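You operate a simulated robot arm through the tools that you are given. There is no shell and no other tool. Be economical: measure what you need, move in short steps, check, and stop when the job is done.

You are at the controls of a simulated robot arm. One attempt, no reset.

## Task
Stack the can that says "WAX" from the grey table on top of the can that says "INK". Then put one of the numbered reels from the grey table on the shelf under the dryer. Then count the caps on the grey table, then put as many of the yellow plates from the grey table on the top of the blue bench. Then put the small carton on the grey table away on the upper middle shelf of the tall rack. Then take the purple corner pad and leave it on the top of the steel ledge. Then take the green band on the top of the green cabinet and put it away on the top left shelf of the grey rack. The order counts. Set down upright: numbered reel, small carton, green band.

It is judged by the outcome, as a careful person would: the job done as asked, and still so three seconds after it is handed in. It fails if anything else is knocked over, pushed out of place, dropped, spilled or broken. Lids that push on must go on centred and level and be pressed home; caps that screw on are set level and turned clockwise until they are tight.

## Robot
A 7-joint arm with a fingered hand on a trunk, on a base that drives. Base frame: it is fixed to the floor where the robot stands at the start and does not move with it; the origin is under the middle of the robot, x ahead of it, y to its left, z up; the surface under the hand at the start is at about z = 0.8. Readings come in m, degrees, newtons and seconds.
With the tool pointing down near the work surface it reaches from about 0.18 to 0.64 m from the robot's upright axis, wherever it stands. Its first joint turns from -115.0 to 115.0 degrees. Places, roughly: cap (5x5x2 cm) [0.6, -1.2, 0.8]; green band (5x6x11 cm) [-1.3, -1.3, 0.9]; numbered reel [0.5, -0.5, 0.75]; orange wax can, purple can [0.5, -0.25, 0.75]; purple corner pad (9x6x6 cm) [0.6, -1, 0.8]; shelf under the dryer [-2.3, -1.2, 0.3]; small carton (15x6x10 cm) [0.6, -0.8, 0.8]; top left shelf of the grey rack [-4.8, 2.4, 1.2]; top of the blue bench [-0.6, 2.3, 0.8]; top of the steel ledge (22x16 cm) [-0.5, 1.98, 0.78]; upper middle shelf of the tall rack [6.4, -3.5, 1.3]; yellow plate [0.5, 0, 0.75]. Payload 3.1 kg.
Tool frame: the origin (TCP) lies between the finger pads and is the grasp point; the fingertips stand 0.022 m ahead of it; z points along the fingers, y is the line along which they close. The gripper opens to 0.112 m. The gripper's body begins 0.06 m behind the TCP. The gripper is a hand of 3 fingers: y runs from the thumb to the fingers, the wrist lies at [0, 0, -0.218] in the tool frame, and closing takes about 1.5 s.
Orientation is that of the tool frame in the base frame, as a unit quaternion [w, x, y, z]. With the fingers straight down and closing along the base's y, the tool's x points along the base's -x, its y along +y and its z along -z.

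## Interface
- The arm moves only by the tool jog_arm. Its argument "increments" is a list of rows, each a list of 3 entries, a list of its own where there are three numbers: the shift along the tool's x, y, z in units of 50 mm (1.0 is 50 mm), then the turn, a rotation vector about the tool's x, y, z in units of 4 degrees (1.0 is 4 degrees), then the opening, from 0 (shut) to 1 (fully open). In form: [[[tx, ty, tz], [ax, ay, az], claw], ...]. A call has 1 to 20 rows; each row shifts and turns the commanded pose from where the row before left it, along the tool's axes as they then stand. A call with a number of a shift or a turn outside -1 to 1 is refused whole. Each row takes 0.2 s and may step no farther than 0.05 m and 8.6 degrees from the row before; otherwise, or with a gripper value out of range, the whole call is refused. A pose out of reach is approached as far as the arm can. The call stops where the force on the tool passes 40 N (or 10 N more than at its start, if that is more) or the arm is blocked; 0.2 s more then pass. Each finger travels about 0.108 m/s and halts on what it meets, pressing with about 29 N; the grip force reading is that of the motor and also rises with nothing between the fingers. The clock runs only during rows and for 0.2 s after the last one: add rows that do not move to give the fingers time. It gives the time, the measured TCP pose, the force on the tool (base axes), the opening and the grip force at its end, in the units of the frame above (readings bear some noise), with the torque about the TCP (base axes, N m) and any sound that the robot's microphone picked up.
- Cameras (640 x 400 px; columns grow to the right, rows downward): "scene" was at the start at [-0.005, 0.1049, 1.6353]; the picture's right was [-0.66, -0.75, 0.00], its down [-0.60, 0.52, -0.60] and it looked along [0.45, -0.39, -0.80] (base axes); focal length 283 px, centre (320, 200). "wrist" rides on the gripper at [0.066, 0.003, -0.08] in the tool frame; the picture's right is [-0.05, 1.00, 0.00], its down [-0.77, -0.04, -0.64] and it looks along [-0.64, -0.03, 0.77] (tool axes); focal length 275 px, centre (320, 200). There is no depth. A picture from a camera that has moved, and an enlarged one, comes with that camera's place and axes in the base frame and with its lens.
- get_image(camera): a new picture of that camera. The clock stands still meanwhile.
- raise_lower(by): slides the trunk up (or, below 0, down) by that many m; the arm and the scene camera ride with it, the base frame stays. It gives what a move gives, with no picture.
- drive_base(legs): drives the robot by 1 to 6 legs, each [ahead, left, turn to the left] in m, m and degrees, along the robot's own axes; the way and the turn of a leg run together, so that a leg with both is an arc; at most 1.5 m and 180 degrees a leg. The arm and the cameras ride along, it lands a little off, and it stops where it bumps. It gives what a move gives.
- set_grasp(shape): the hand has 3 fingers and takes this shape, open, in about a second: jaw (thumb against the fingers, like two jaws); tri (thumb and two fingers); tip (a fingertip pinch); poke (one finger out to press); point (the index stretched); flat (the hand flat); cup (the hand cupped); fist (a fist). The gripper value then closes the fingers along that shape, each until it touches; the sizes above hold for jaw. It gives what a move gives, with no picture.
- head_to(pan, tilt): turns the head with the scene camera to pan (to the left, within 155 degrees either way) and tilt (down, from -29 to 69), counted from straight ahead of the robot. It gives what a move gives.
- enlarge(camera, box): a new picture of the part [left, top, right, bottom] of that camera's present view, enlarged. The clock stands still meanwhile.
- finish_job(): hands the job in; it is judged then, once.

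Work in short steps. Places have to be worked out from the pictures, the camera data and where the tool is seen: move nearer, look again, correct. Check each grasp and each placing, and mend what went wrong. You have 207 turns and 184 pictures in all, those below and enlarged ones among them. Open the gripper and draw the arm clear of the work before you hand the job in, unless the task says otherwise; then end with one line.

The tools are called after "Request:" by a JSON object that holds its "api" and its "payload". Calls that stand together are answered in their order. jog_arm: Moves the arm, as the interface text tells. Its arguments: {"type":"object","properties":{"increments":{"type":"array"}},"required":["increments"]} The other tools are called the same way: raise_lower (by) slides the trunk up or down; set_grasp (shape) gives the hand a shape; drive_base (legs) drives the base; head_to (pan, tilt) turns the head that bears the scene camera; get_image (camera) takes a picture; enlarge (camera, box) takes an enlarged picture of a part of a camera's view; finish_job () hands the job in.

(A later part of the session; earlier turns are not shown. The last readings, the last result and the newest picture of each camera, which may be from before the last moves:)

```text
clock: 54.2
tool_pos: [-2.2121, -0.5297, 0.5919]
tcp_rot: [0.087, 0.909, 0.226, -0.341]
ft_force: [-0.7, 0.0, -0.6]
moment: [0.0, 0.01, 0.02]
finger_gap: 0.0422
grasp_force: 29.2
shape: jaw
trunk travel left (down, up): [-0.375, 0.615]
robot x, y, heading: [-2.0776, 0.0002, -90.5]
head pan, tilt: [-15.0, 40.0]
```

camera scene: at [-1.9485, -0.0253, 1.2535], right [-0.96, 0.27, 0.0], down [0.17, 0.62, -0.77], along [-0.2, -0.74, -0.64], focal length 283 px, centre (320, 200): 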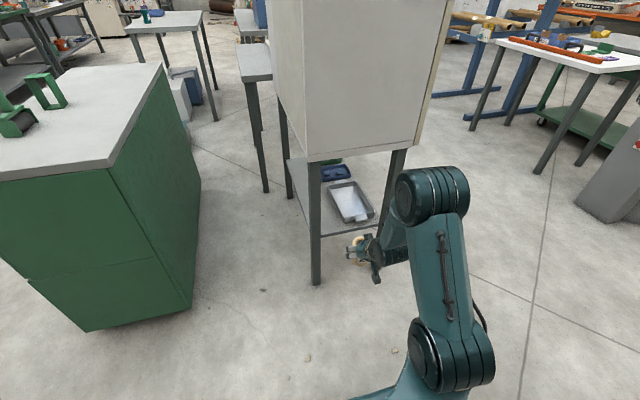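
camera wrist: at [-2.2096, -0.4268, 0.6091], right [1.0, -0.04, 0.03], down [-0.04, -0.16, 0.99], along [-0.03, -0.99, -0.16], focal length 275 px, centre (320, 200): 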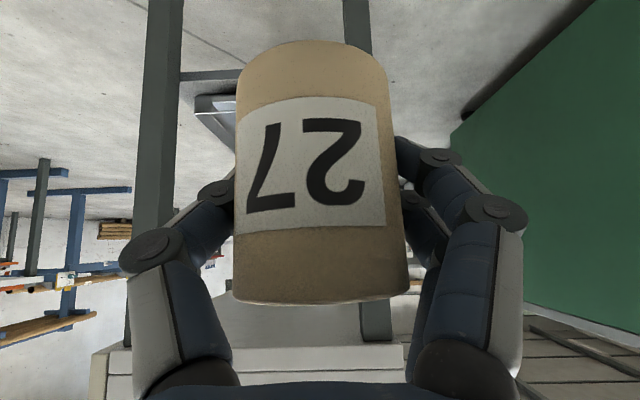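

The hand points about 62° right of the heading, with the reel level. I shift it left, then lower the trunk to just above shelf height.

Request:
{"api": "jog_arm", "payload": {"increments": [[[0.56, 0.396, -0.488], [0, 0, 0], 0], [[0.56, 0.396, -0.488], [0, 0, 0], 0], [[0.56, 0.396, -0.488], [0, 0, 0], 0], [[0.56, 0.396, -0.488], [0, 0, 0], 0], [[0.56, 0.396, -0.488], [0, 0, 0], 0], [[0, 0, 0], [0, 0, 0], 0]]}}

Request:
{"api": "raise_lower", "payload": {"by": -0.15}}

Request:
{"api": "drive_base", "payload": {"legs": [[0, 0, -27.5], [-0.103, 0.194, 0]]}}

Request:
{"api": "head_to", "payload": {"pan": 0, "tilt": 45}}

Request:
{"api": "get_image", "payload": {"camera": "scene"}}

Request:
{"api": "get_image", "payload": {"camera": "wrist"}}

```text
clock: 55.6
tool_pos: [-2.0029, -0.5282, 0.5914]
tcp_rot: [0.086, 0.908, 0.226, -0.342]
ft_force: [0.1, 0.4, 0.0]
moment: [0.0, 0.0, -0.02]
finger_gap: 0.0417
grasp_force: 28.7
shape: jaw
trunk travel left (down, up): [-0.375, 0.615]
robot x, y, heading: [-2.0786, 0.0004, -90.3]
head pan, tilt: [-15.0, 40.0]
```

```text
clock: 57.3
tool_pos: [-2.0037, -0.5289, 0.442]
tcp_rot: [0.087, 0.908, 0.226, -0.341]
ft_force: [0.8, 0.2, -1.6]
moment: [-0.01, -0.01, 0.01]
finger_gap: 0.042
grasp_force: 28.9
shape: jaw
trunk travel left (down, up): [-0.225, 0.765]
robot x, y, heading: [-2.0794, -0.005, -90.2]
head pan, tilt: [-15.0, 40.0]
```

```text
clock: 60.4
tool_pos: [-2.0403, -0.5033, 0.4415]
tcp_rot: [0.001, 0.936, -0.002, -0.352]
ft_force: [1.0, -0.1, -1.6]
moment: [-0.01, 0.02, -0.01]
finger_gap: 0.0422
grasp_force: 28.6
shape: jaw
trunk travel left (down, up): [-0.225, 0.765]
robot x, y, heading: [-1.8564, -0.002, -118.7]
head pan, tilt: [-15.0, 40.0]
```

```text
clock: 61.2
tool_pos: [-2.0408, -0.5034, 0.4411]
tcp_rot: [0.001, 0.936, -0.001, -0.353]
ft_force: [0.1, 0.3, -1.1]
moment: [0.01, 0.02, -0.03]
finger_gap: 0.0417
grasp_force: 29.5
shape: jaw
trunk travel left (down, up): [-0.225, 0.765]
robot x, y, heading: [-1.8637, -0.0028, -118.6]
head pan, tilt: [0.0, 45.0]
```

```text
146 pictures are left
camera scene: at [-1.7349, -0.095, 1.0962], right [-0.88, 0.48, 0.0], down [0.34, 0.62, -0.71], along [-0.34, -0.62, -0.71], focal length 283 px, centre (320, 200)
```

scene: 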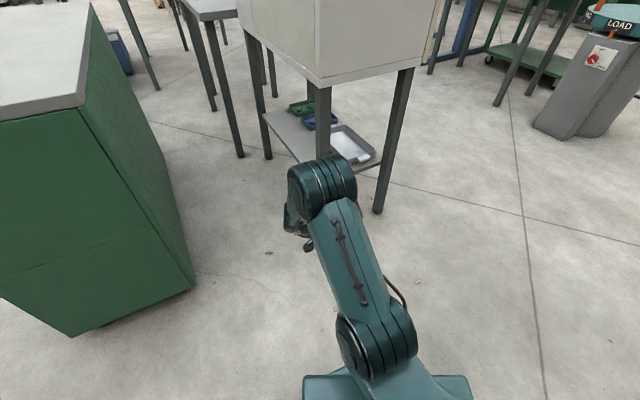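

```text
145 pictures are left
camera wrist: at [-1.9382, -0.5073, 0.4583], right [-0.04, -1.0, 0.03], down [-0.16, 0.04, 0.99], along [-0.99, 0.03, -0.16], focal length 275 px, centre (320, 200)
```

wrist: 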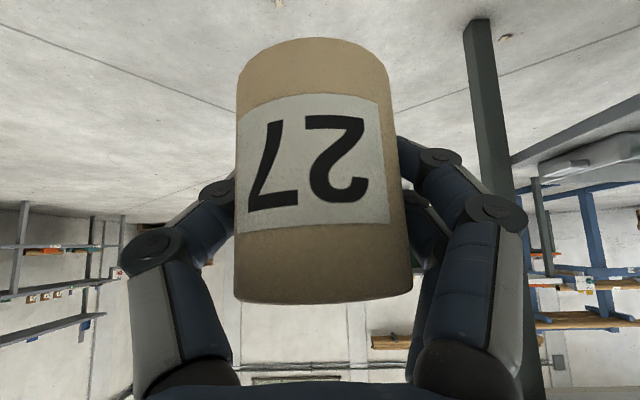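

The hand now points along -x beside the dryer. I drive straight along -y to bring the reel in front of the gap between the legs, clear of the near leg.

Request:
{"api": "drive_base", "payload": {"legs": [[0.393, 0.214, 0]]}}

Request:
{"api": "get_image", "payload": {"camera": "scene"}}

Request:
{"api": "get_image", "payload": {"camera": "wrist"}}

```text
clock: 63.9
tool_pos: [-2.0439, -0.9532, 0.4417]
tcp_rot: [0.0, 0.936, -0.003, -0.353]
ft_force: [0.6, -0.2, -1.4]
moment: [-0.03, 0.02, 0.02]
finger_gap: 0.0419
grasp_force: 28.7
shape: jaw
trunk travel left (down, up): [-0.225, 0.765]
robot x, y, heading: [-1.8593, -0.4518, -118.7]
head pan, tilt: [0.0, 45.0]
```

```text
144 pictures are left
camera scene: at [-1.7365, -0.5454, 1.0962], right [-0.88, 0.48, 0.0], down [0.34, 0.62, -0.71], along [-0.34, -0.62, -0.71], focal length 283 px, centre (320, 200)
```

scene: 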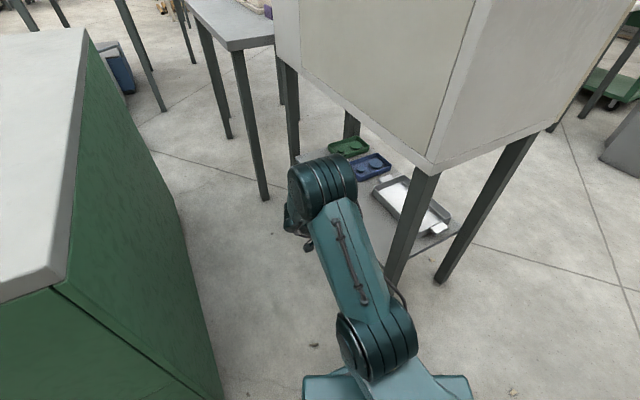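

```text
143 pictures are left
camera wrist: at [-1.9408, -0.9572, 0.4583], right [-0.04, -1.0, 0.03], down [-0.16, 0.04, 0.99], along [-0.99, 0.03, -0.16], focal length 275 px, centre (320, 200)
```

wrist: 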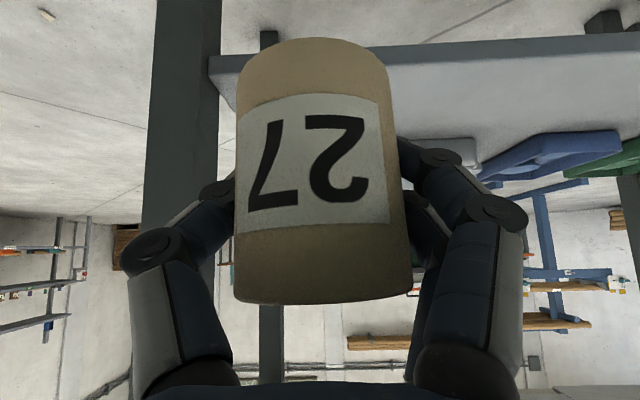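

The gap is clear: near leg's inner side at y≈-0.87, shelf top at z≈0.31, tray edge at x≈-2.31. I move the reel in along -x by 19 cm at this height, then check.

Request:
{"api": "jog_arm", "payload": {"increments": [[[-0.72, 0, 0.63], [0, 0, 0], 0], [[-0.72, 0, 0.63], [0, 0, 0], 0], [[-0.72, 0, 0.63], [0, 0, 0], 0], [[-0.72, 0, 0.63], [0, 0, 0], 0], [[0, 0, 0], [0, 0, 0], 0]]}}

Request:
{"api": "get_image", "payload": {"camera": "wrist"}}

Request:
{"api": "get_image", "payload": {"camera": "scene"}}

```text
clock: 65.1
tool_pos: [-2.236, -0.9543, 0.4416]
tcp_rot: [0.0, 0.936, -0.002, -0.353]
ft_force: [-0.8, -0.2, -0.5]
moment: [0.01, -0.01, 0.0]
finger_gap: 0.0419
grasp_force: 29.1
shape: jaw
trunk travel left (down, up): [-0.225, 0.765]
robot x, y, heading: [-1.8577, -0.454, -118.7]
head pan, tilt: [0.0, 45.0]
```

```text
142 pictures are left
camera wrist: at [-2.1332, -0.958, 0.4582], right [-0.04, -1.0, 0.03], down [-0.16, 0.04, 0.99], along [-0.99, 0.03, -0.16], focal length 275 px, centre (320, 200)
```

wrist: 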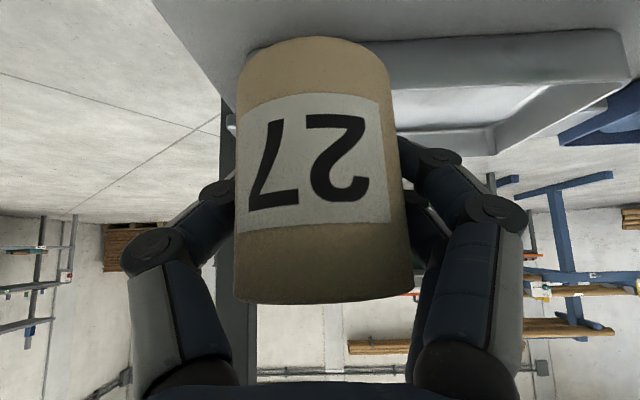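

```text
141 pictures are left
camera scene: at [-1.7367, -0.5454, 1.0962], right [-0.88, 0.48, 0.0], down [0.34, 0.62, -0.71], along [-0.34, -0.62, -0.71], focal length 283 px, centre (320, 200)
```

scene: 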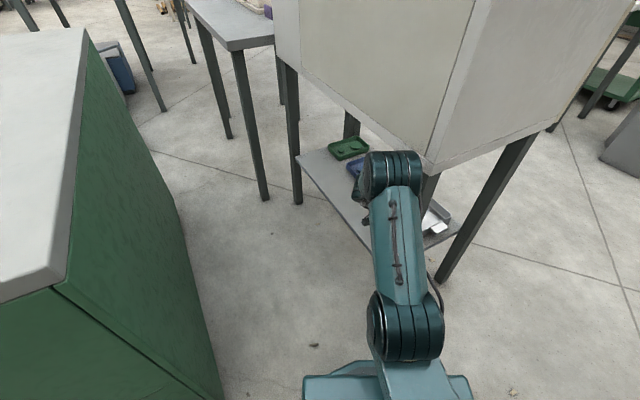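

The tray edge is about 5 cm beyond the reel. I lower gently towards the shelf.

Request:
{"api": "jog_arm", "payload": {"increments": [[[0.33, 0, 0.376], [0, 0, 0], 0], [[0.33, 0, 0.376], [0, 0, 0], 0], [[0.2, 0, 0.226], [0, 0, 0], 0], [[0.066, 0, 0.075], [0, 0, 0], 0], [[0.066, 0, 0.075], [0, 0, 0], 0], [[0.066, 0, 0.075], [0, 0, 0], 0], [[0.066, 0, 0.075], [0, 0, 0], 0], [[0.066, 0, 0.075], [0, 0, 0], 0], [[0, 0, 0], [0, 0, 0], 0]]}}

Request:
{"api": "get_image", "payload": {"camera": "wrist"}}

```text
clock: 67.1
tool_pos: [-2.2373, -0.9533, 0.3572]
tcp_rot: [0.005, 0.933, -0.004, -0.359]
ft_force: [2.5, 4.4, 24.5]
moment: [0.06, 0.09, 0.0]
finger_gap: 0.0429
grasp_force: 29.1
shape: jaw
trunk travel left (down, up): [-0.225, 0.765]
robot x, y, heading: [-1.8622, -0.455, -118.7]
head pan, tilt: [0.0, 45.0]
stopped in row 9: the force on the tool passed its limit at 41 N (the readings are from after the stop); the commanded pose is now the measured one
```

```text
140 pictures are left
camera wrist: at [-2.1351, -0.9569, 0.3729], right [-0.04, -1.0, 0.04], down [-0.15, 0.05, 0.99], along [-0.99, 0.03, -0.15], focal length 275 px, centre (320, 200)
```

wrist: 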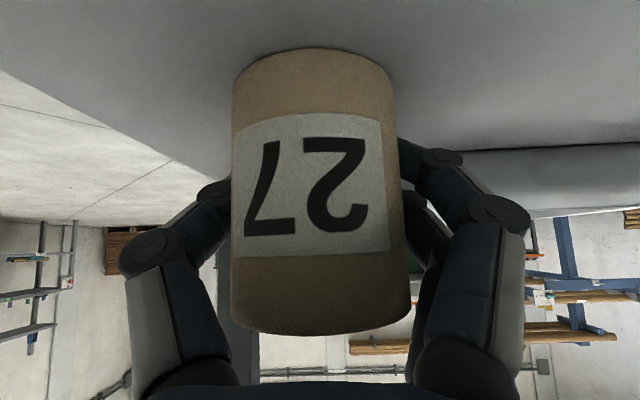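

The reel is on the shelf (contact at z=0.357). I ease off 2 mm and open.

Request:
{"api": "jog_arm", "payload": {"increments": [[[-0.026, 0, -0.03], [0, 0, 0], 0], [[0, 0, 0], [0, 0, 0], 0], [[0, 0, 0], [0, 0, 0], 0.45], [[0, 0, 0], [0, 0, 0], 0.6], [[0, 0, 0], [0, 0, 0], 0.8], [[0, 0, 0], [0, 0, 0], 0.85], [[0, 0, 0], [0, 0, 0], 0.85]]}}

Request:
{"api": "get_image", "payload": {"camera": "wrist"}}

```text
clock: 68.7
tool_pos: [-2.2371, -0.9529, 0.3547]
tcp_rot: [0.001, 0.935, -0.004, -0.355]
ft_force: [0.2, 1.3, -0.1]
moment: [0.06, 0.03, -0.01]
finger_gap: 0.0948
grasp_force: 0.0
shape: jaw
trunk travel left (down, up): [-0.225, 0.765]
robot x, y, heading: [-1.8604, -0.4555, -118.6]
head pan, tilt: [0.0, 45.0]
```

```text
139 pictures are left
camera wrist: at [-2.1349, -0.9569, 0.3715], right [-0.04, -1.0, 0.04], down [-0.15, 0.04, 0.99], along [-0.99, 0.03, -0.16], focal length 275 px, centre (320, 200)
```

wrist: 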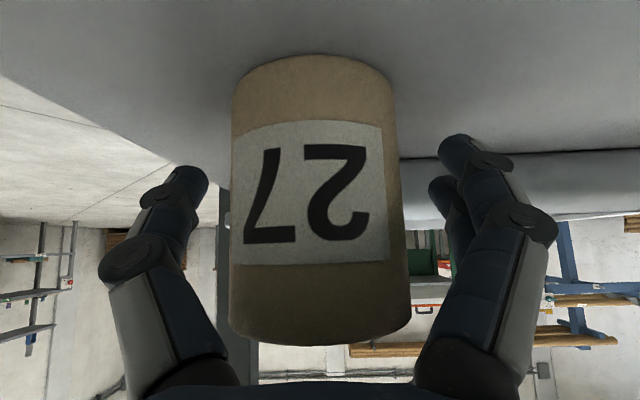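

The reel stands free and upright. I back the hand out along its axis and then along +x, and verify.

Request:
{"api": "jog_arm", "payload": {"increments": [[[0, 0, -0.7], [0, 0, 0], 0.85], [[0, 0, -0.9], [0, 0, 0], 0.85], [[0, 0, -0.9], [0, 0, 0], 0.85], [[0.72, 0, -0.63], [0, 0, 0], 0.85], [[0.72, 0, -0.63], [0, 0, 0], 0.85], [[0, 0, 0], [0, 0, 0], 1]]}}

Request:
{"api": "get_image", "payload": {"camera": "wrist"}}

```text
clock: 70.1
tool_pos: [-2.0579, -0.9544, 0.4489]
tcp_rot: [0.001, 0.935, -0.004, -0.355]
ft_force: [-0.3, 0.1, -0.1]
moment: [-0.01, 0.02, 0.01]
finger_gap: 0.1117
grasp_force: 0.1
shape: jaw
trunk travel left (down, up): [-0.225, 0.765]
robot x, y, heading: [-1.8603, -0.4539, -118.9]
head pan, tilt: [0.0, 45.0]
```

```text
138 pictures are left
camera wrist: at [-1.9547, -0.9589, 0.4658], right [-0.04, -1.0, 0.04], down [-0.15, 0.04, 0.99], along [-0.99, 0.03, -0.15], focal length 275 px, centre (320, 200)
```

wrist: 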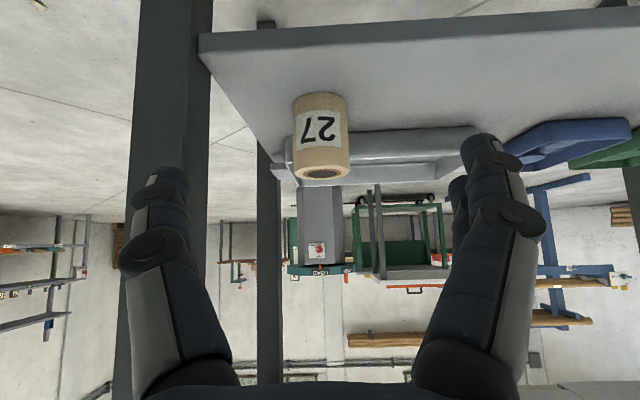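

Reel 27 stands on the dryer shelf. I reverse out, turn to face the table and raise the trunk.

Request:
{"api": "drive_base", "payload": {"legs": [[-0.393, -0.214, 0], [0, 0, 118.7]]}}

Request:
{"api": "raise_lower", "payload": {"by": 0.4}}

Request:
{"api": "raise_lower", "payload": {"by": 0.15}}

Request:
{"api": "jog_arm", "payload": {"increments": [[[0, 0, 0], [-0.88, 0, -1], 1], [[0, 0, 0], [-0.88, 0, -1], 1], [[0, 0, 0], [-0.88, 0, -1], 1], [[0, 0, 0], [-0.88, 0, -1], 1], [[0, 0, 0], [-0.88, 0, -1], 1], [[0, 0, 0], [-0.88, 0, -1], 1], [[0, 0, 0], [-0.88, 0, -1], 1], [[0, 0, 0], [-0.88, 0, -1], 1], [[0, 0, 0], [-0.88, 0, -1], 1], [[0, 0, 0], [-0.88, 0, -1], 1], [[0, 0, 0], [-0.88, 0, -1], 1], [[0, 0, 0], [-0.53, 0, -0.6], 1], [[0, 0, 0], [0, 0, 0], 1]]}}

```text
clock: 77.8
tool_pos: [-1.3318, 0.0763, 0.449]
tcp_rot: [0.309, 0.468, 0.809, -0.176]
ft_force: [0.0, 0.5, 0.1]
moment: [-0.01, 0.0, 0.0]
finger_gap: 0.112
grasp_force: 0.0
shape: jaw
trunk travel left (down, up): [-0.225, 0.765]
robot x, y, heading: [-1.861, -0.0069, 1.6]
head pan, tilt: [0.0, 45.0]
```

```text
clock: 81.7
tool_pos: [-1.3315, 0.0765, 0.8491]
tcp_rot: [0.31, 0.468, 0.809, -0.175]
ft_force: [0.5, -0.4, -1.0]
moment: [-0.03, 0.02, 0.01]
finger_gap: 0.112
grasp_force: 0.0
shape: jaw
trunk travel left (down, up): [-0.625, 0.365]
robot x, y, heading: [-1.8635, -0.0051, 1.7]
head pan, tilt: [0.0, 45.0]
```

```text
clock: 83.4
tool_pos: [-1.3319, 0.0764, 1.0006]
tcp_rot: [0.308, 0.468, 0.809, -0.176]
ft_force: [0.3, -0.1, 0.3]
moment: [0.01, 0.01, -0.04]
finger_gap: 0.1122
grasp_force: 0.1
shape: jaw
trunk travel left (down, up): [-0.775, 0.215]
robot x, y, heading: [-1.8601, -0.0011, 1.8]
head pan, tilt: [0.0, 45.0]
```

```text
clock: 86.2
tool_pos: [-1.3315, 0.0782, 1.0005]
tcp_rot: [0.356, -0.016, 0.934, 0.006]
ft_force: [-0.7, -0.7, -1.0]
moment: [0.0, 0.04, -0.01]
finger_gap: 0.1118
grasp_force: 0.0
shape: jaw
trunk travel left (down, up): [-0.775, 0.215]
robot x, y, heading: [-1.8604, -0.0056, 1.3]
head pan, tilt: [0.0, 45.0]
```

I bring the tool back to vertical and higher, then drive back to the table's middle for a survey.

Request:
{"api": "jog_arm", "payload": {"increments": [[[0, 0, 0], [0, 1, 0], 1], [[0, 0, 0], [0, 1, 0], 1], [[0, 0, 0], [0, 1, 0], 1], [[0, 0, 0], [0, 1, 0], 1], [[0, 0, 0], [0, 1, 0], 1], [[0, 0, 0], [0, 1, 0], 1], [[0, 0, 0], [0, 1, 0], 1], [[0, 0, 0], [0, 1, 0], 1], [[0, 0, 0], [0, 1, 0], 1], [[0, 0, 0], [0, 1, 0], 1], [[0, 0, 0], [0, 0.4, 0], 1], [[0.6, 0, -0.7], [0, 0, 0], 1], [[0.6, 0, -0.7], [0, 0, 0], 1], [[0.6, 0, -0.7], [0, 0, 0], 1], [[0.6, 0, -0.7], [0, 0, 0], 1], [[0, 0, 0], [0, 0, 0], 1]]}}

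Request:
{"api": "drive_base", "payload": {"legs": [[0, 0, -1.4], [1.5, 0, 0], [0.05, -0.8, 0]]}}

Request:
{"api": "head_to", "payload": {"pan": 0, "tilt": 45}}

Request:
{"api": "get_image", "payload": {"camera": "scene"}}

Request:
{"api": "get_image", "payload": {"camera": "wrist"}}

```text
clock: 89.6
tool_pos: [-1.4528, 0.0795, 1.1339]
tcp_rot: [0.025, -0.02, 0.999, 0.006]
ft_force: [0.5, 0.0, 0.5]
moment: [0.04, 0.01, 0.0]
finger_gap: 0.1121
grasp_force: 0.2
shape: jaw
out of reach, approached as far as the arm can: row 5, 6
trunk travel left (down, up): [-0.775, 0.215]
robot x, y, heading: [-1.864, -0.0049, 1.7]
head pan, tilt: [0.0, 45.0]
```

```text
clock: 101.3
tool_pos: [0.1261, -0.677, 1.1337]
tcp_rot: [0.026, -0.034, 0.999, 0.007]
ft_force: [0.7, 0.5, -0.5]
moment: [0.0, 0.02, 0.0]
finger_gap: 0.112
grasp_force: 0.1
shape: jaw
trunk travel left (down, up): [-0.775, 0.215]
robot x, y, heading: [-0.2833, -0.7724, 3.5]
head pan, tilt: [0.0, 45.0]
```

```text
clock: 101.9
tool_pos: [0.1244, -0.6772, 1.1349]
tcp_rot: [0.026, -0.034, 0.999, 0.007]
ft_force: [0.1, -0.7, 1.0]
moment: [0.02, -0.01, 0.0]
finger_gap: 0.112
grasp_force: 0.0
shape: jaw
trunk travel left (down, up): [-0.775, 0.215]
robot x, y, heading: [-0.2829, -0.7736, 3.3]
head pan, tilt: [0.0, 45.0]
```

```text
137 pictures are left
camera scene: at [-0.2713, -0.6188, 1.6462], right [0.06, -1.0, 0.0], down [-0.71, -0.04, -0.71], along [0.71, 0.04, -0.71], focal length 283 px, centre (320, 200)
```

scene: 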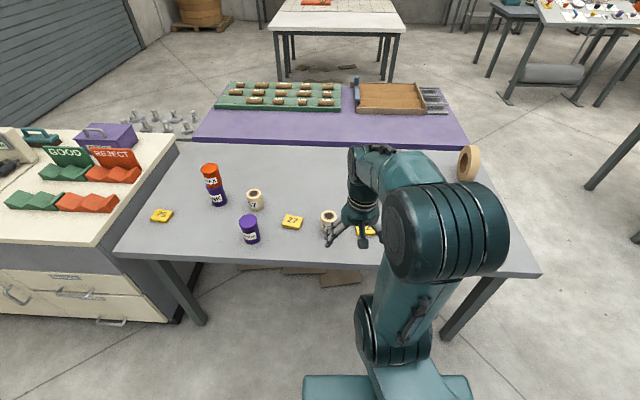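

```text
136 pictures are left
camera wrist: at [0.0546, -0.6804, 1.211], right [-0.02, 1.0, 0.01], down [0.74, 0.01, 0.68], along [0.67, 0.02, -0.74], focal length 275 px, centre (320, 200)
```

wrist: 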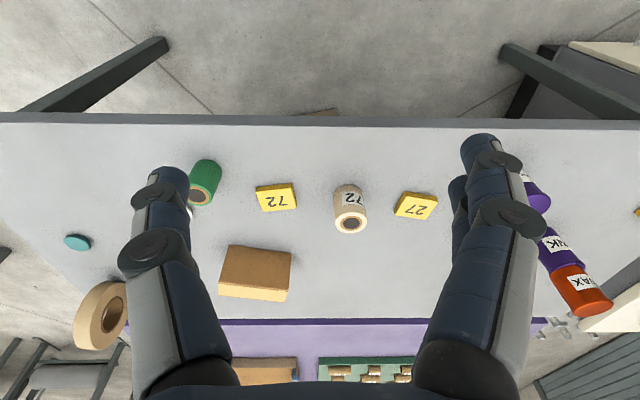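

The arm hides part of the table, so I swing it to the left and look again for caps and plates.

Request:
{"api": "jog_arm", "payload": {"increments": [[[0, 0.9, 0], [0, 0, 0], 1], [[0, 0.9, 0], [0, 0, 0], 1], [[0, 0.9, 0], [0, 0, 0], 1], [[0, 0.9, 0], [0, 0, 0], 1], [[0, 0.9, 0], [0, 0, 0], 1], [[0.3, 0.9, 0], [0, 0, 0], 1], [[0.3, 0.9, 0], [0, 0, 0], 1], [[0, 0, 0], [0, 0, 0], 1]]}}

Request:
{"api": "head_to", "payload": {"pan": -15, "tilt": 45}}

Request:
{"api": "get_image", "payload": {"camera": "scene"}}

Request:
{"api": "enlarge", "payload": {"camera": "scene", "box": [260, 130, 500, 290]}}

```text
clock: 103.7
tool_pos: [0.0749, -0.3642, 1.1377]
tcp_rot: [0.026, -0.033, 0.999, 0.007]
ft_force: [-0.5, -1.1, -0.9]
moment: [0.02, 0.01, -0.01]
finger_gap: 0.1119
grasp_force: 0.0
shape: jaw
trunk travel left (down, up): [-0.775, 0.215]
robot x, y, heading: [-0.2813, -0.7745, 3.4]
head pan, tilt: [0.0, 45.0]
```

```text
clock: 104.4
tool_pos: [0.0745, -0.3652, 1.137]
tcp_rot: [0.026, -0.033, 0.999, 0.007]
ft_force: [-0.1, 0.7, -0.6]
moment: [0.05, -0.03, -0.02]
finger_gap: 0.1118
grasp_force: 0.0
shape: jaw
trunk travel left (down, up): [-0.775, 0.215]
robot x, y, heading: [-0.2822, -0.7722, 3.2]
head pan, tilt: [-15.0, 45.0]
```

```text
135 pictures are left
camera scene: at [-0.2729, -0.6393, 1.6461], right [-0.2, -0.98, 0.0], down [-0.69, 0.14, -0.71], along [0.69, -0.14, -0.71], focal length 283 px, centre (320, 200)
```

scene: 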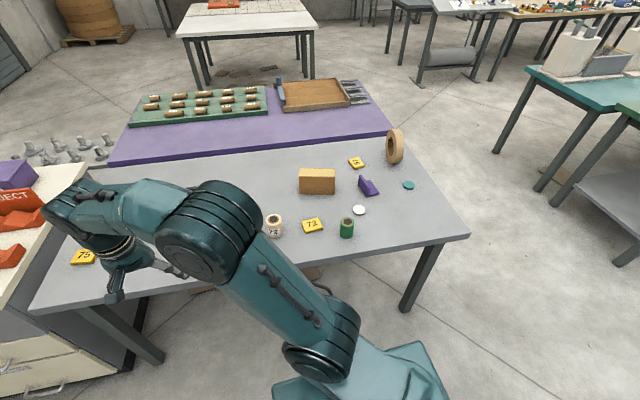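

```text
2.50 times, centred on (380, 210) of scene
camera zoom: at [-0.2729, -0.6393, 1.6461], right [-0.2, -0.98, 0.0], down [-0.69, 0.14, -0.71], along [0.69, -0.14, -0.71], focal length 707 px, centre (170, 175)
```

zoom: 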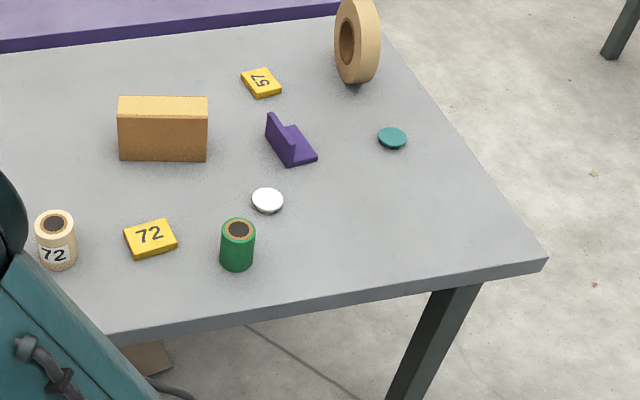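

I see two caps (white and teal) on the table, so two plates are needed. I'll fetch plate 72 at about (0.408, -0.748) first, so I square up, drive nearer and level the tool.

Request:
{"api": "drive_base", "payload": {"legs": [[0, 0, -3.3], [0.18, 0, 0]]}}

Request:
{"api": "jog_arm", "payload": {"increments": [[[0, 0, 0], [0.2, 0.745, -1.0], 1], [[0, 0, 0], [0, 0, -0.75], 1], [[0, 0, 0], [0, 0, 0], 1]]}}

```text
clock: 106.4
tool_pos: [0.2784, -0.3873, 1.1371]
tcp_rot: [0.026, -0.005, 1.0, 0.006]
ft_force: [-0.6, -2.0, 0.1]
moment: [0.0, -0.01, -0.02]
finger_gap: 0.112
grasp_force: 0.0
shape: jaw
trunk travel left (down, up): [-0.775, 0.215]
robot x, y, heading: [-0.1034, -0.775, -0.2]
head pan, tilt: [-15.0, 45.0]
```

```text
clock: 107.2
tool_pos: [0.277, -0.3879, 1.1379]
tcp_rot: [0.001, -0.067, 0.998, -0.001]
ft_force: [0.3, 0.2, 0.8]
moment: [0.0, 0.0, -0.04]
finger_gap: 0.1118
grasp_force: 0.1
shape: jaw
trunk travel left (down, up): [-0.775, 0.215]
robot x, y, heading: [-0.108, -0.7789, 0.0]
head pan, tilt: [-15.0, 45.0]
```

I move to above plate 72 for a close look.

Request:
{"api": "jog_arm", "payload": {"increments": [[[-0.076, -0.818, 0.351], [0, 0, 0], 1], [[-0.076, -0.818, 0.351], [0, 0, 0], 1], [[-0.076, -0.818, 0.351], [0, 0, 0], 1], [[-0.076, -0.818, 0.351], [0, 0, 0], 1], [[-0.076, -0.818, 0.351], [0, 0, 0], 1], [[-0.076, -0.818, 0.351], [0, 0, 0], 1], [[-0.076, -0.818, 0.351], [0, 0, 0], 1], [[-0.076, -0.818, 0.351], [0, 0, 0], 1], [[-0.076, -0.818, 0.351], [0, 0, 0], 1], [[0, 0, 0], [0, 0, 0], 1]]}}

Request:
{"api": "get_image", "payload": {"camera": "wrist"}}

```text
clock: 109.4
tool_pos: [0.3584, -0.7445, 0.9814]
tcp_rot: [0.001, -0.066, 0.998, -0.002]
ft_force: [-1.7, 0.1, -0.8]
moment: [0.0, 0.0, -0.02]
finger_gap: 0.1118
grasp_force: 0.1
shape: jaw
trunk travel left (down, up): [-0.775, 0.215]
robot x, y, heading: [-0.1046, -0.7721, -0.1]
head pan, tilt: [-15.0, 45.0]
```

```text
133 pictures are left
camera wrist: at [0.2916, -0.7503, 1.0619], right [-0.08, 1.0, 0.0], down [0.77, 0.07, 0.64], along [0.63, 0.05, -0.77], focal length 275 px, centre (320, 200)
```

wrist: 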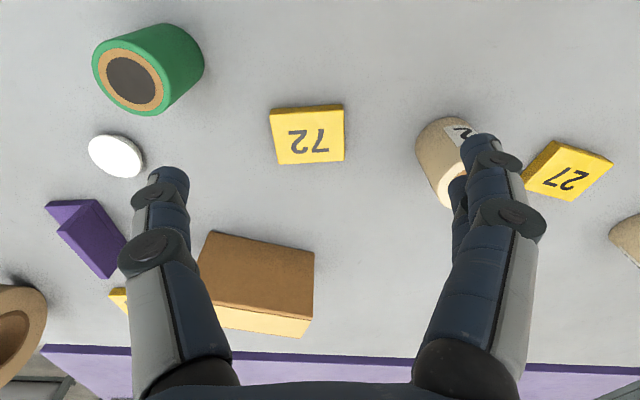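

Plate 72 is at about (0.404, -0.750), rotated roughly 12°. I turn a touch more, centre over it and descend to 2 cm above grasp height.

Request:
{"api": "jog_arm", "payload": {"increments": [[[0, 0, 0], [0, 0, -1], 1], [[-0.44, -0.145, 0], [0, 0, 0], 1], [[-0.43, -0.145, 0], [0, 0, 0], 1], [[0, 0, 0.9], [0, 0, 0], 1], [[0, 0, 0.9], [0, 0, 0], 1], [[0, 0, 0.8], [0, 0, 0], 1], [[0, 0, 0], [0, 0, 0], 1]]}}

Request:
{"api": "get_image", "payload": {"camera": "wrist"}}

```text
clock: 111.0
tool_pos: [0.4023, -0.7561, 0.8493]
tcp_rot: [0.002, -0.101, 0.995, -0.002]
ft_force: [-0.3, -0.3, -0.3]
moment: [0.02, 0.01, -0.01]
finger_gap: 0.112
grasp_force: 0.0
shape: jaw
trunk travel left (down, up): [-0.775, 0.215]
robot x, y, heading: [-0.1002, -0.7727, 0.1]
head pan, tilt: [-15.0, 45.0]
```

```text
132 pictures are left
camera wrist: at [0.3363, -0.766, 0.9303], right [-0.15, 0.99, 0.0], down [0.76, 0.12, 0.64], along [0.63, 0.09, -0.77], focal length 275 px, centre (320, 200)
```

wrist: 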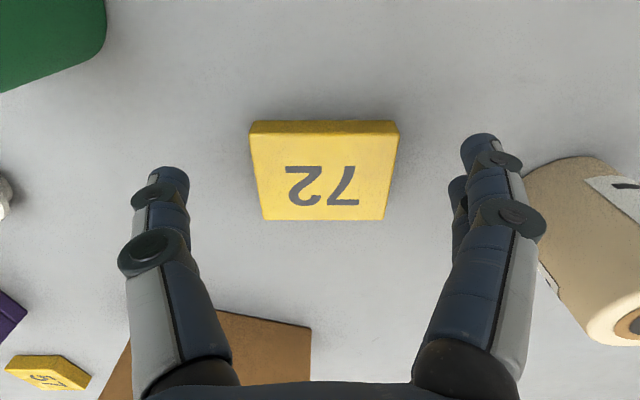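

The plate is aligned between the fingers. I nudge forward 8 mm, descend to the table and close.

Request:
{"api": "jog_arm", "payload": {"increments": [[[-0.17, 0.03, 0], [0, 0, 0], 1], [[0, 0, 0.25], [0, 0, 0], 1], [[0, 0, 0.22], [0, 0, 0], 1], [[0, 0, 0], [0, 0, 0], 1], [[0, 0, 0], [0, 0, 0], 0], [[0, 0, 0], [0, 0, 0], 0], [[0, 0, 0], [0, 0, 0], 0], [[0, 0, 0], [0, 0, 0], 0], [[0, 0, 0], [0, 0, 0], 0], [[0, 0, 0], [0, 0, 0], 0]]}}

Request:
{"api": "get_image", "payload": {"camera": "wrist"}}

```text
clock: 113.2
tool_pos: [0.4121, -0.75, 0.8272]
tcp_rot: [0.0, -0.1, 0.995, -0.002]
ft_force: [-0.2, 0.1, -0.2]
moment: [0.02, -0.01, 0.0]
finger_gap: 0.0645
grasp_force: 29.0
shape: jaw
trunk travel left (down, up): [-0.775, 0.215]
robot x, y, heading: [-0.1025, -0.7773, 0.0]
head pan, tilt: [-15.0, 45.0]
```

```text
131 pictures are left
camera wrist: at [0.3458, -0.7612, 0.908], right [-0.15, 0.99, 0.0], down [0.76, 0.12, 0.64], along [0.63, 0.09, -0.77], focal length 275 px, centre (320, 200)
```

wrist: 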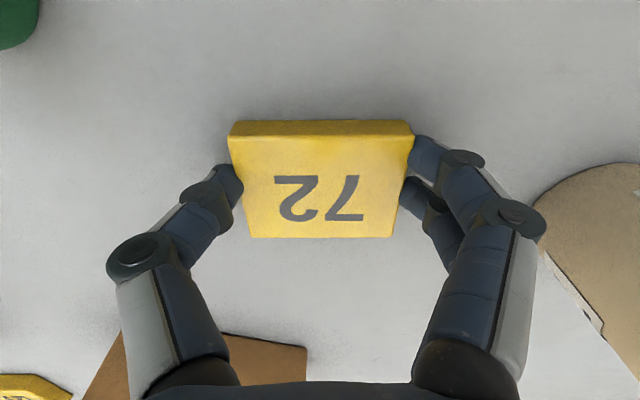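

Plate 72 is gripped. I lift it and look toward the blue bench.

Request:
{"api": "jog_arm", "payload": {"increments": [[[0, 0, -0.4], [0, 0, 0], 0], [[0, 0, -0.8], [0, 0, 0], 0], [[0, 0, -0.9], [0, 0, 0], 0], [[0, 0, -0.9], [0, 0, 0], 0], [[0, 0, -0.9], [0, 0, 0], 0], [[0, 0, -0.9], [0, 0, 0], 0], [[0, 0, 0], [0, 0, 0], 0]]}}

Request:
{"api": "get_image", "payload": {"camera": "wrist"}}

Request:
{"api": "head_to", "payload": {"pan": 100, "tilt": 30}}

Request:
{"api": "get_image", "payload": {"camera": "scene"}}

```text
clock: 114.8
tool_pos: [0.4143, -0.7513, 1.0673]
tcp_rot: [0.0, -0.1, 0.995, -0.001]
ft_force: [0.5, 0.4, -1.3]
moment: [-0.04, 0.06, -0.01]
finger_gap: 0.0647
grasp_force: 29.2
shape: jaw
trunk travel left (down, up): [-0.775, 0.215]
robot x, y, heading: [-0.1021, -0.7727, 0.1]
head pan, tilt: [-15.0, 45.0]
```

```text
130 pictures are left
camera wrist: at [0.3479, -0.7613, 1.1483], right [-0.15, 0.99, 0.0], down [0.76, 0.12, 0.64], along [0.63, 0.09, -0.77], focal length 275 px, centre (320, 200)
```

wrist: 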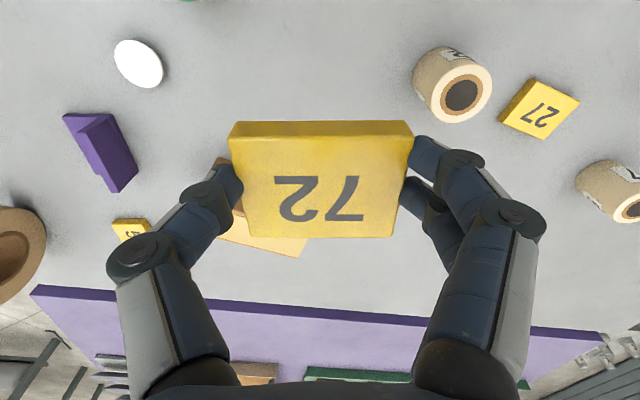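

```text
clock: 116.7
tool_pos: [0.4136, -0.7501, 1.0672]
tcp_rot: [0.0, -0.1, 0.995, -0.001]
ft_force: [1.2, -0.3, -0.8]
moment: [0.0, 0.05, 0.0]
finger_gap: 0.0649
grasp_force: 28.9
shape: jaw
trunk travel left (down, up): [-0.775, 0.215]
robot x, y, heading: [-0.1024, -0.7717, -0.2]
head pan, tilt: [100.0, 30.0]
```

```text
129 pictures are left
camera scene: at [-0.1796, -0.5305, 1.6688], right [0.98, 0.17, 0.0], down [0.09, -0.49, -0.87], along [-0.15, 0.85, -0.5], focal length 283 px, centre (320, 200)
```

scene: 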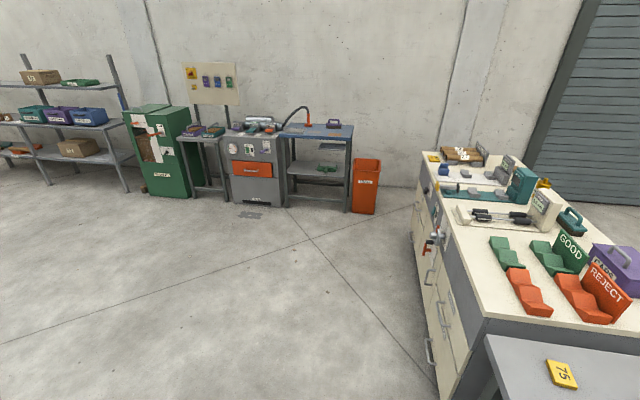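

The path to the blue bench is clear. I drive back, turn left and go up towards the bench.

Request:
{"api": "drive_base", "payload": {"legs": [[-0.4, 0, 0], [0, 0, 90], [1.5, 0, 0], [0.6, 0, 0]]}}

Request:
{"api": "head_to", "payload": {"pan": 10, "tilt": 35}}

Request:
{"api": "get_image", "payload": {"camera": "scene"}}

Request:
{"api": "get_image", "payload": {"camera": "wrist"}}

```text
clock: 132.9
tool_pos: [-0.4605, 1.8344, 1.0681]
tcp_rot: [-0.002, 0.765, -0.644, 0.002]
ft_force: [-0.2, -0.1, -1.0]
moment: [-0.03, -0.01, -0.01]
finger_gap: 0.065
grasp_force: 29.2
shape: jaw
trunk travel left (down, up): [-0.775, 0.215]
robot x, y, heading: [-0.4539, 1.3202, 88.2]
head pan, tilt: [100.0, 30.0]
```

```text
clock: 134.6
tool_pos: [-0.4598, 1.8336, 1.0674]
tcp_rot: [-0.002, 0.765, -0.644, 0.001]
ft_force: [0.4, -0.1, -0.4]
moment: [-0.01, 0.04, 0.0]
finger_gap: 0.0648
grasp_force: 28.1
shape: jaw
trunk travel left (down, up): [-0.775, 0.215]
robot x, y, heading: [-0.4541, 1.3176, 88.1]
head pan, tilt: [10.0, 35.0]
```

```text
128 pictures are left
camera scene: at [-0.6211, 1.3486, 1.661], right [0.99, 0.14, 0.0], down [0.08, -0.57, -0.82], along [-0.12, 0.81, -0.57], focal length 283 px, centre (320, 200)
```

scene: 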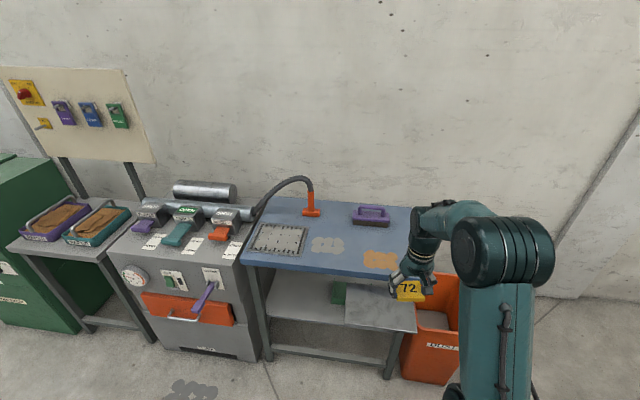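

```text
127 pictures are left
camera wrist: at [-0.4527, 1.7671, 1.1481], right [-0.99, -0.12, 0.0], down [-0.1, 0.77, 0.64], along [-0.08, 0.63, -0.77], focal length 275 px, centre (320, 200)
```

wrist: 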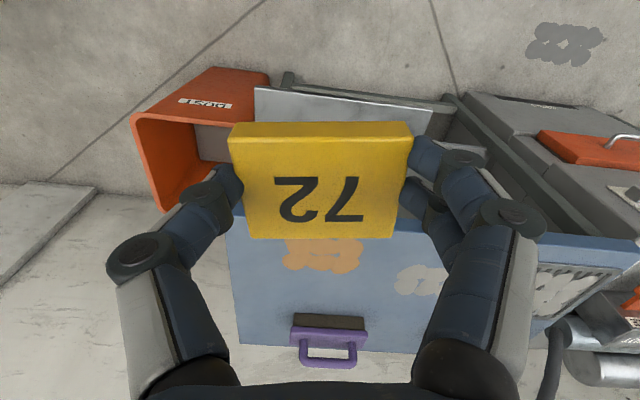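

The steel ledge sticks out from the bench front at about (-0.5, 1.95). I strafe left past it, square up and drive closer so the free blue top is within reach.

Request:
{"api": "drive_base", "payload": {"legs": [[0, 0.28, 1.9], [0.31, 0, 0]]}}

Request:
{"api": "head_to", "payload": {"pan": 5, "tilt": 50}}

Request:
{"api": "get_image", "payload": {"camera": "scene"}}

Request:
{"api": "get_image", "payload": {"camera": "wrist"}}

```text
clock: 138.2
tool_pos: [-0.7532, 2.1532, 1.0674]
tcp_rot: [-0.002, 0.776, -0.631, 0.001]
ft_force: [0.6, 0.2, -0.9]
moment: [-0.01, 0.0, 0.0]
finger_gap: 0.0648
grasp_force: 29.2
shape: jaw
trunk travel left (down, up): [-0.775, 0.215]
robot x, y, heading: [-0.7312, 1.6329, 90.2]
head pan, tilt: [10.0, 35.0]
```

```text
clock: 139.0
tool_pos: [-0.7536, 2.1527, 1.0673]
tcp_rot: [-0.002, 0.776, -0.631, 0.001]
ft_force: [-0.3, -1.0, 0.2]
moment: [-0.01, -0.03, -0.01]
finger_gap: 0.0649
grasp_force: 28.8
shape: jaw
trunk travel left (down, up): [-0.775, 0.215]
robot x, y, heading: [-0.7288, 1.6365, 90.2]
head pan, tilt: [5.0, 50.0]
```

```text
126 pictures are left
camera scene: at [-0.8896, 1.6531, 1.6393], right [1.0, 0.09, 0.0], down [0.07, -0.76, -0.64], along [-0.06, 0.64, -0.77], focal length 283 px, centre (320, 200)
```

scene: 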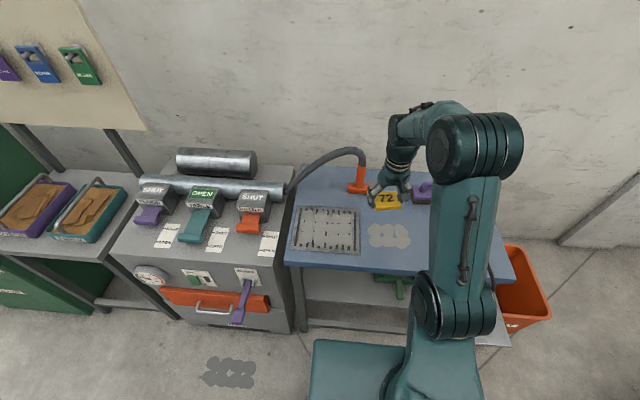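

```text
125 pictures are left
camera wrist: at [-0.7437, 2.0869, 1.1482], right [-0.99, -0.16, 0.0], down [-0.12, 0.76, 0.64], along [-0.1, 0.63, -0.77], focal length 275 px, centre (320, 200)
```

wrist: 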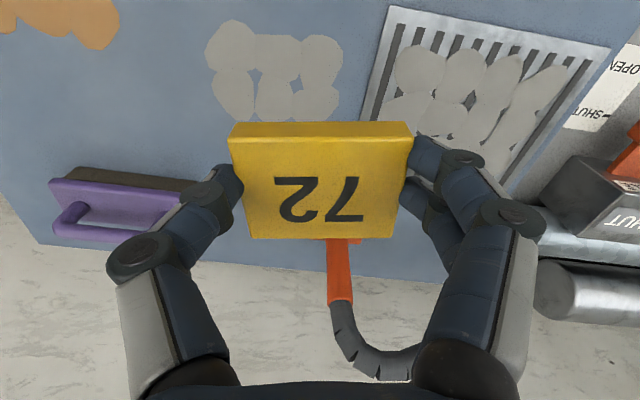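

Flat stains, a grate, a lamp foot and a brush occupy parts of the top. A free spot is at about (-0.735, 2.295). I edge the base forward and left a little, straighten the plate and move over the spot.

Request:
{"api": "drive_base", "payload": {"legs": [[0.04, 0.06, 0]]}}

Request:
{"api": "jog_arm", "payload": {"increments": [[[0, 0, 0], [0, 0, 1], 0], [[0, 0, 0], [0, 0, 1], 0], [[0, 0, 0], [0, 0, 0.95], 0], [[0, 0, 0], [0, 0, 0], 0]]}}

```text
clock: 140.0
tool_pos: [-0.813, 2.1935, 1.068]
tcp_rot: [-0.002, 0.775, -0.632, 0.002]
ft_force: [-0.2, 1.3, -0.7]
moment: [0.0, -0.08, 0.02]
finger_gap: 0.0646
grasp_force: 29.5
shape: jaw
trunk travel left (down, up): [-0.775, 0.215]
robot x, y, heading: [-0.786, 1.6771, 90.2]
head pan, tilt: [5.0, 50.0]
```

```text
clock: 141.0
tool_pos: [-0.8128, 2.1934, 1.0675]
tcp_rot: [0.002, -0.705, 0.709, 0.0]
ft_force: [0.3, -0.4, -0.7]
moment: [0.0, 0.01, -0.01]
finger_gap: 0.0649
grasp_force: 29.2
shape: jaw
trunk travel left (down, up): [-0.775, 0.215]
robot x, y, heading: [-0.7866, 1.6741, 90.2]
head pan, tilt: [5.0, 50.0]
```

Now I move over the spot and come down to about z=0.90 to check clearances.

Request:
{"api": "jog_arm", "payload": {"increments": [[[-0.68, -0.53, 0], [0, 0, 0], 0], [[-0.68, -0.53, 0], [0, 0, 0], 0], [[-0.68, -0.53, 0], [0, 0, 0], 0], [[0, 0, 0.8], [0, 0, 0], 0], [[0, 0, 0.8], [0, 0, 0], 0], [[0, 0, 0.8], [0, 0, 0], 0], [[0, 0, 0.8], [0, 0, 0], 0], [[0, 0, 0], [0, 0, 0], 0]]}}

Request:
{"api": "get_image", "payload": {"camera": "wrist"}}

Request:
{"api": "get_image", "payload": {"camera": "scene"}}

```text
clock: 142.8
tool_pos: [-0.7317, 2.2925, 0.9056]
tcp_rot: [0.002, -0.706, 0.708, -0.001]
ft_force: [-0.4, 0.3, -0.3]
moment: [-0.03, 0.01, -0.01]
finger_gap: 0.0643
grasp_force: 28.7
shape: jaw
trunk travel left (down, up): [-0.775, 0.215]
robot x, y, heading: [-0.7923, 1.6778, 90.2]
head pan, tilt: [5.0, 50.0]
```

```text
124 pictures are left
camera wrist: at [-0.7357, 2.2261, 0.9878], right [-1.0, 0.05, 0.0], down [0.04, 0.77, 0.64], along [0.03, 0.64, -0.77], focal length 275 px, centre (320, 200)
```

wrist: 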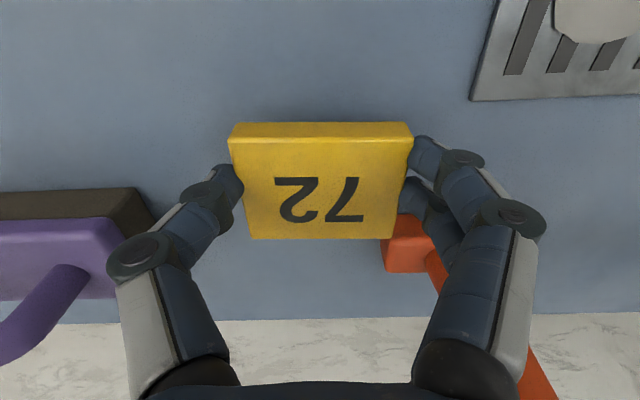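

```text
123 pictures are left
camera scene: at [-0.9499, 1.6927, 1.6393], right [1.0, 0.09, 0.0], down [0.07, -0.76, -0.64], along [-0.06, 0.64, -0.77], focal length 283 px, centre (320, 200)
```

scene: 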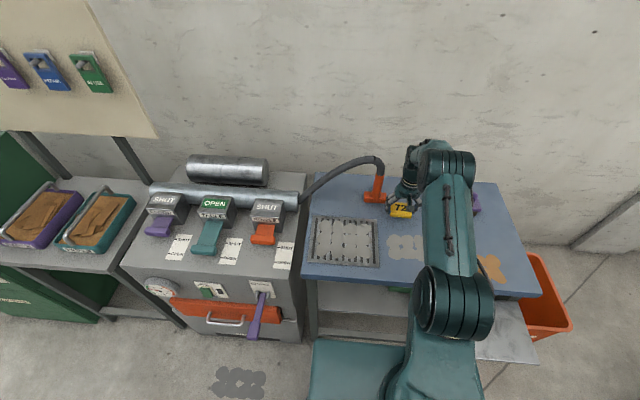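

All is clear around the plate. I lower to contact.

Request:
{"api": "jog_arm", "payload": {"increments": [[[0, 0, 0.7], [0, 0, 0], 0], [[0, 0, 0.5], [0, 0, 0], 0], [[0, 0, 0.1], [0, 0, 0], 0], [[0, 0, 0.08], [0, 0, 0], 0], [[0, 0, 0.08], [0, 0, 0], 0], [[0, 0, 0.08], [0, 0, 0], 0], [[0, 0, 0.08], [0, 0, 0], 0], [[0, 0, 0.08], [0, 0, 0], 0]]}}

```text
clock: 143.4
tool_pos: [-0.7301, 2.2959, 0.8714]
tcp_rot: [0.006, -0.705, 0.709, 0.002]
ft_force: [-0.6, -12.5, 32.3]
moment: [-0.19, 0.13, 0.07]
finger_gap: 0.0618
grasp_force: 29.1
shape: jaw
trunk travel left (down, up): [-0.775, 0.215]
robot x, y, heading: [-0.7865, 1.6742, 90.0]
head pan, tilt: [5.0, 50.0]
stopped in row 2: the force on the tool passed its limit at 59 N (the readings are from after the stop); the commanded pose is now the measured one
```

Contact came early at 0.871, so the bench is higher than expected or something is touching. I look.

Request:
{"api": "get_image", "payload": {"camera": "wrist"}}

Request:
{"api": "enlarge", "payload": {"camera": "scene", "box": [340, 140, 500, 280]}}

```text
122 pictures are left
camera wrist: at [-0.7352, 2.2279, 0.9517], right [-1.0, 0.05, 0.0], down [0.04, 0.76, 0.65], along [0.04, 0.65, -0.76], focal length 275 px, centre (320, 200)
```

wrist: 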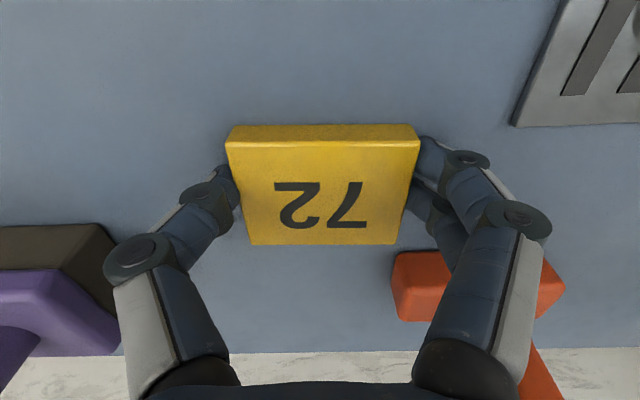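

```text
2.86 times, centred on (420, 210) of scene
camera zoom: at [-0.9504, 1.6878, 1.6398], right [1.0, 0.09, 0.0], down [0.07, -0.76, -0.65], along [-0.06, 0.64, -0.76], focal length 808 px, centre (34, 171)
```

zoom: 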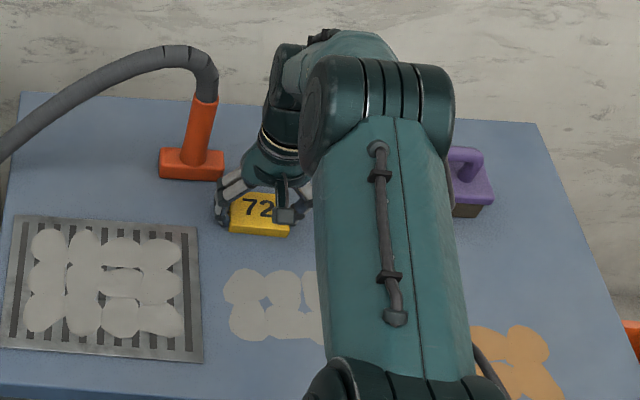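

The plate is on the bench (top at about z≈0.845). I relieve the pressure, open and rise.

Request:
{"api": "jog_arm", "payload": {"increments": [[[0, 0, -0.03], [0, 0, 0], 0], [[0, 0, 0], [0, 0, 0], 0.6], [[0, 0, 0], [0, 0, 0], 0.75], [[0, 0, 0], [0, 0, 0], 0.9], [[0, 0, 0], [0, 0, 0], 0.9], [[0, 0, -0.5], [0, 0, 0], 0.9], [[0, 0, -0.9], [0, 0, 0], 0.9], [[0, 0, -0.9], [0, 0, 0], 0.9], [[0, 0, -0.9], [0, 0, 0], 0.9], [[0, 0, -0.9], [0, 0, 0], 0.9], [[0, 0, 0], [0, 0, 0], 1]]}}

Request:
{"api": "get_image", "payload": {"camera": "wrist"}}

```text
clock: 145.8
tool_pos: [-0.7307, 2.2987, 1.0753]
tcp_rot: [0.005, -0.705, 0.709, 0.003]
ft_force: [-0.1, -0.5, 0.3]
moment: [0.03, 0.04, -0.01]
finger_gap: 0.1118
grasp_force: 0.2
shape: jaw
trunk travel left (down, up): [-0.775, 0.215]
robot x, y, heading: [-0.7907, 1.6762, 90.2]
head pan, tilt: [5.0, 50.0]
```

```text
120 pictures are left
camera wrist: at [-0.735, 2.2312, 1.1542], right [-1.0, 0.05, 0.0], down [0.04, 0.76, 0.64], along [0.04, 0.64, -0.77], focal length 275 px, centre (320, 200)
```

wrist: 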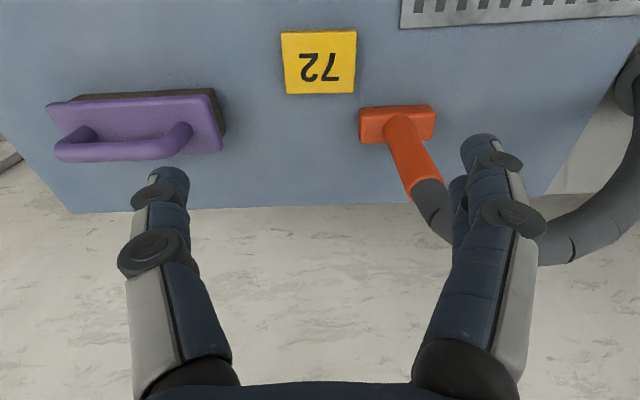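

Plate 72 lies flat on the blue bench. I tuck the arm in a little and go back for plate 27.

Request:
{"api": "jog_arm", "payload": {"increments": [[[0.9, 0, 0], [0, 0, 0], 1], [[0.9, 0, 0], [0, 0, 0], 1], [[0.9, 0, 0], [0, 0, 0], 1], [[0.3, 0, 0], [0, 0, 0], 1]]}}

Request:
{"api": "drive_base", "payload": {"legs": [[-0.9, 0, 0], [-1.25, 0, 0], [0, 0, -90], [0.65, 0, 0]]}}

Request:
{"api": "get_image", "payload": {"camera": "wrist"}}

```text
clock: 146.8
tool_pos: [-0.7309, 2.1464, 1.0735]
tcp_rot: [0.006, -0.705, 0.709, 0.003]
ft_force: [-0.4, 0.9, 0.1]
moment: [-0.01, -0.02, -0.01]
finger_gap: 0.1116
grasp_force: 0.1
shape: jaw
trunk travel left (down, up): [-0.775, 0.215]
robot x, y, heading: [-0.7894, 1.6713, 89.9]
head pan, tilt: [5.0, 50.0]
```

```text
clock: 164.3
tool_pos: [0.2978, -0.5387, 1.0732]
tcp_rot: [0.006, 0.025, 1.0, -0.001]
ft_force: [-0.4, -0.6, 0.7]
moment: [-0.02, -0.02, 0.03]
finger_gap: 0.1118
grasp_force: 0.1
shape: jaw
trunk travel left (down, up): [-0.775, 0.215]
robot x, y, heading: [-0.1691, -0.4599, -2.9]
head pan, tilt: [5.0, 50.0]
```

```text
119 pictures are left
camera wrist: at [0.2299, -0.5331, 1.1532], right [0.1, 1.0, 0.0], down [0.76, -0.07, 0.64], along [0.64, -0.07, -0.77], focal length 275 px, centre (320, 200)
```

wrist: 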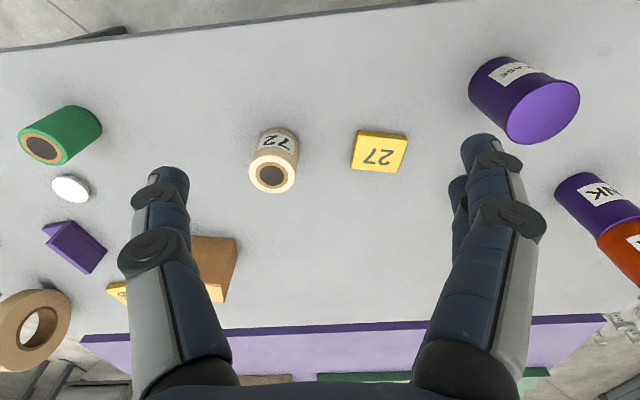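

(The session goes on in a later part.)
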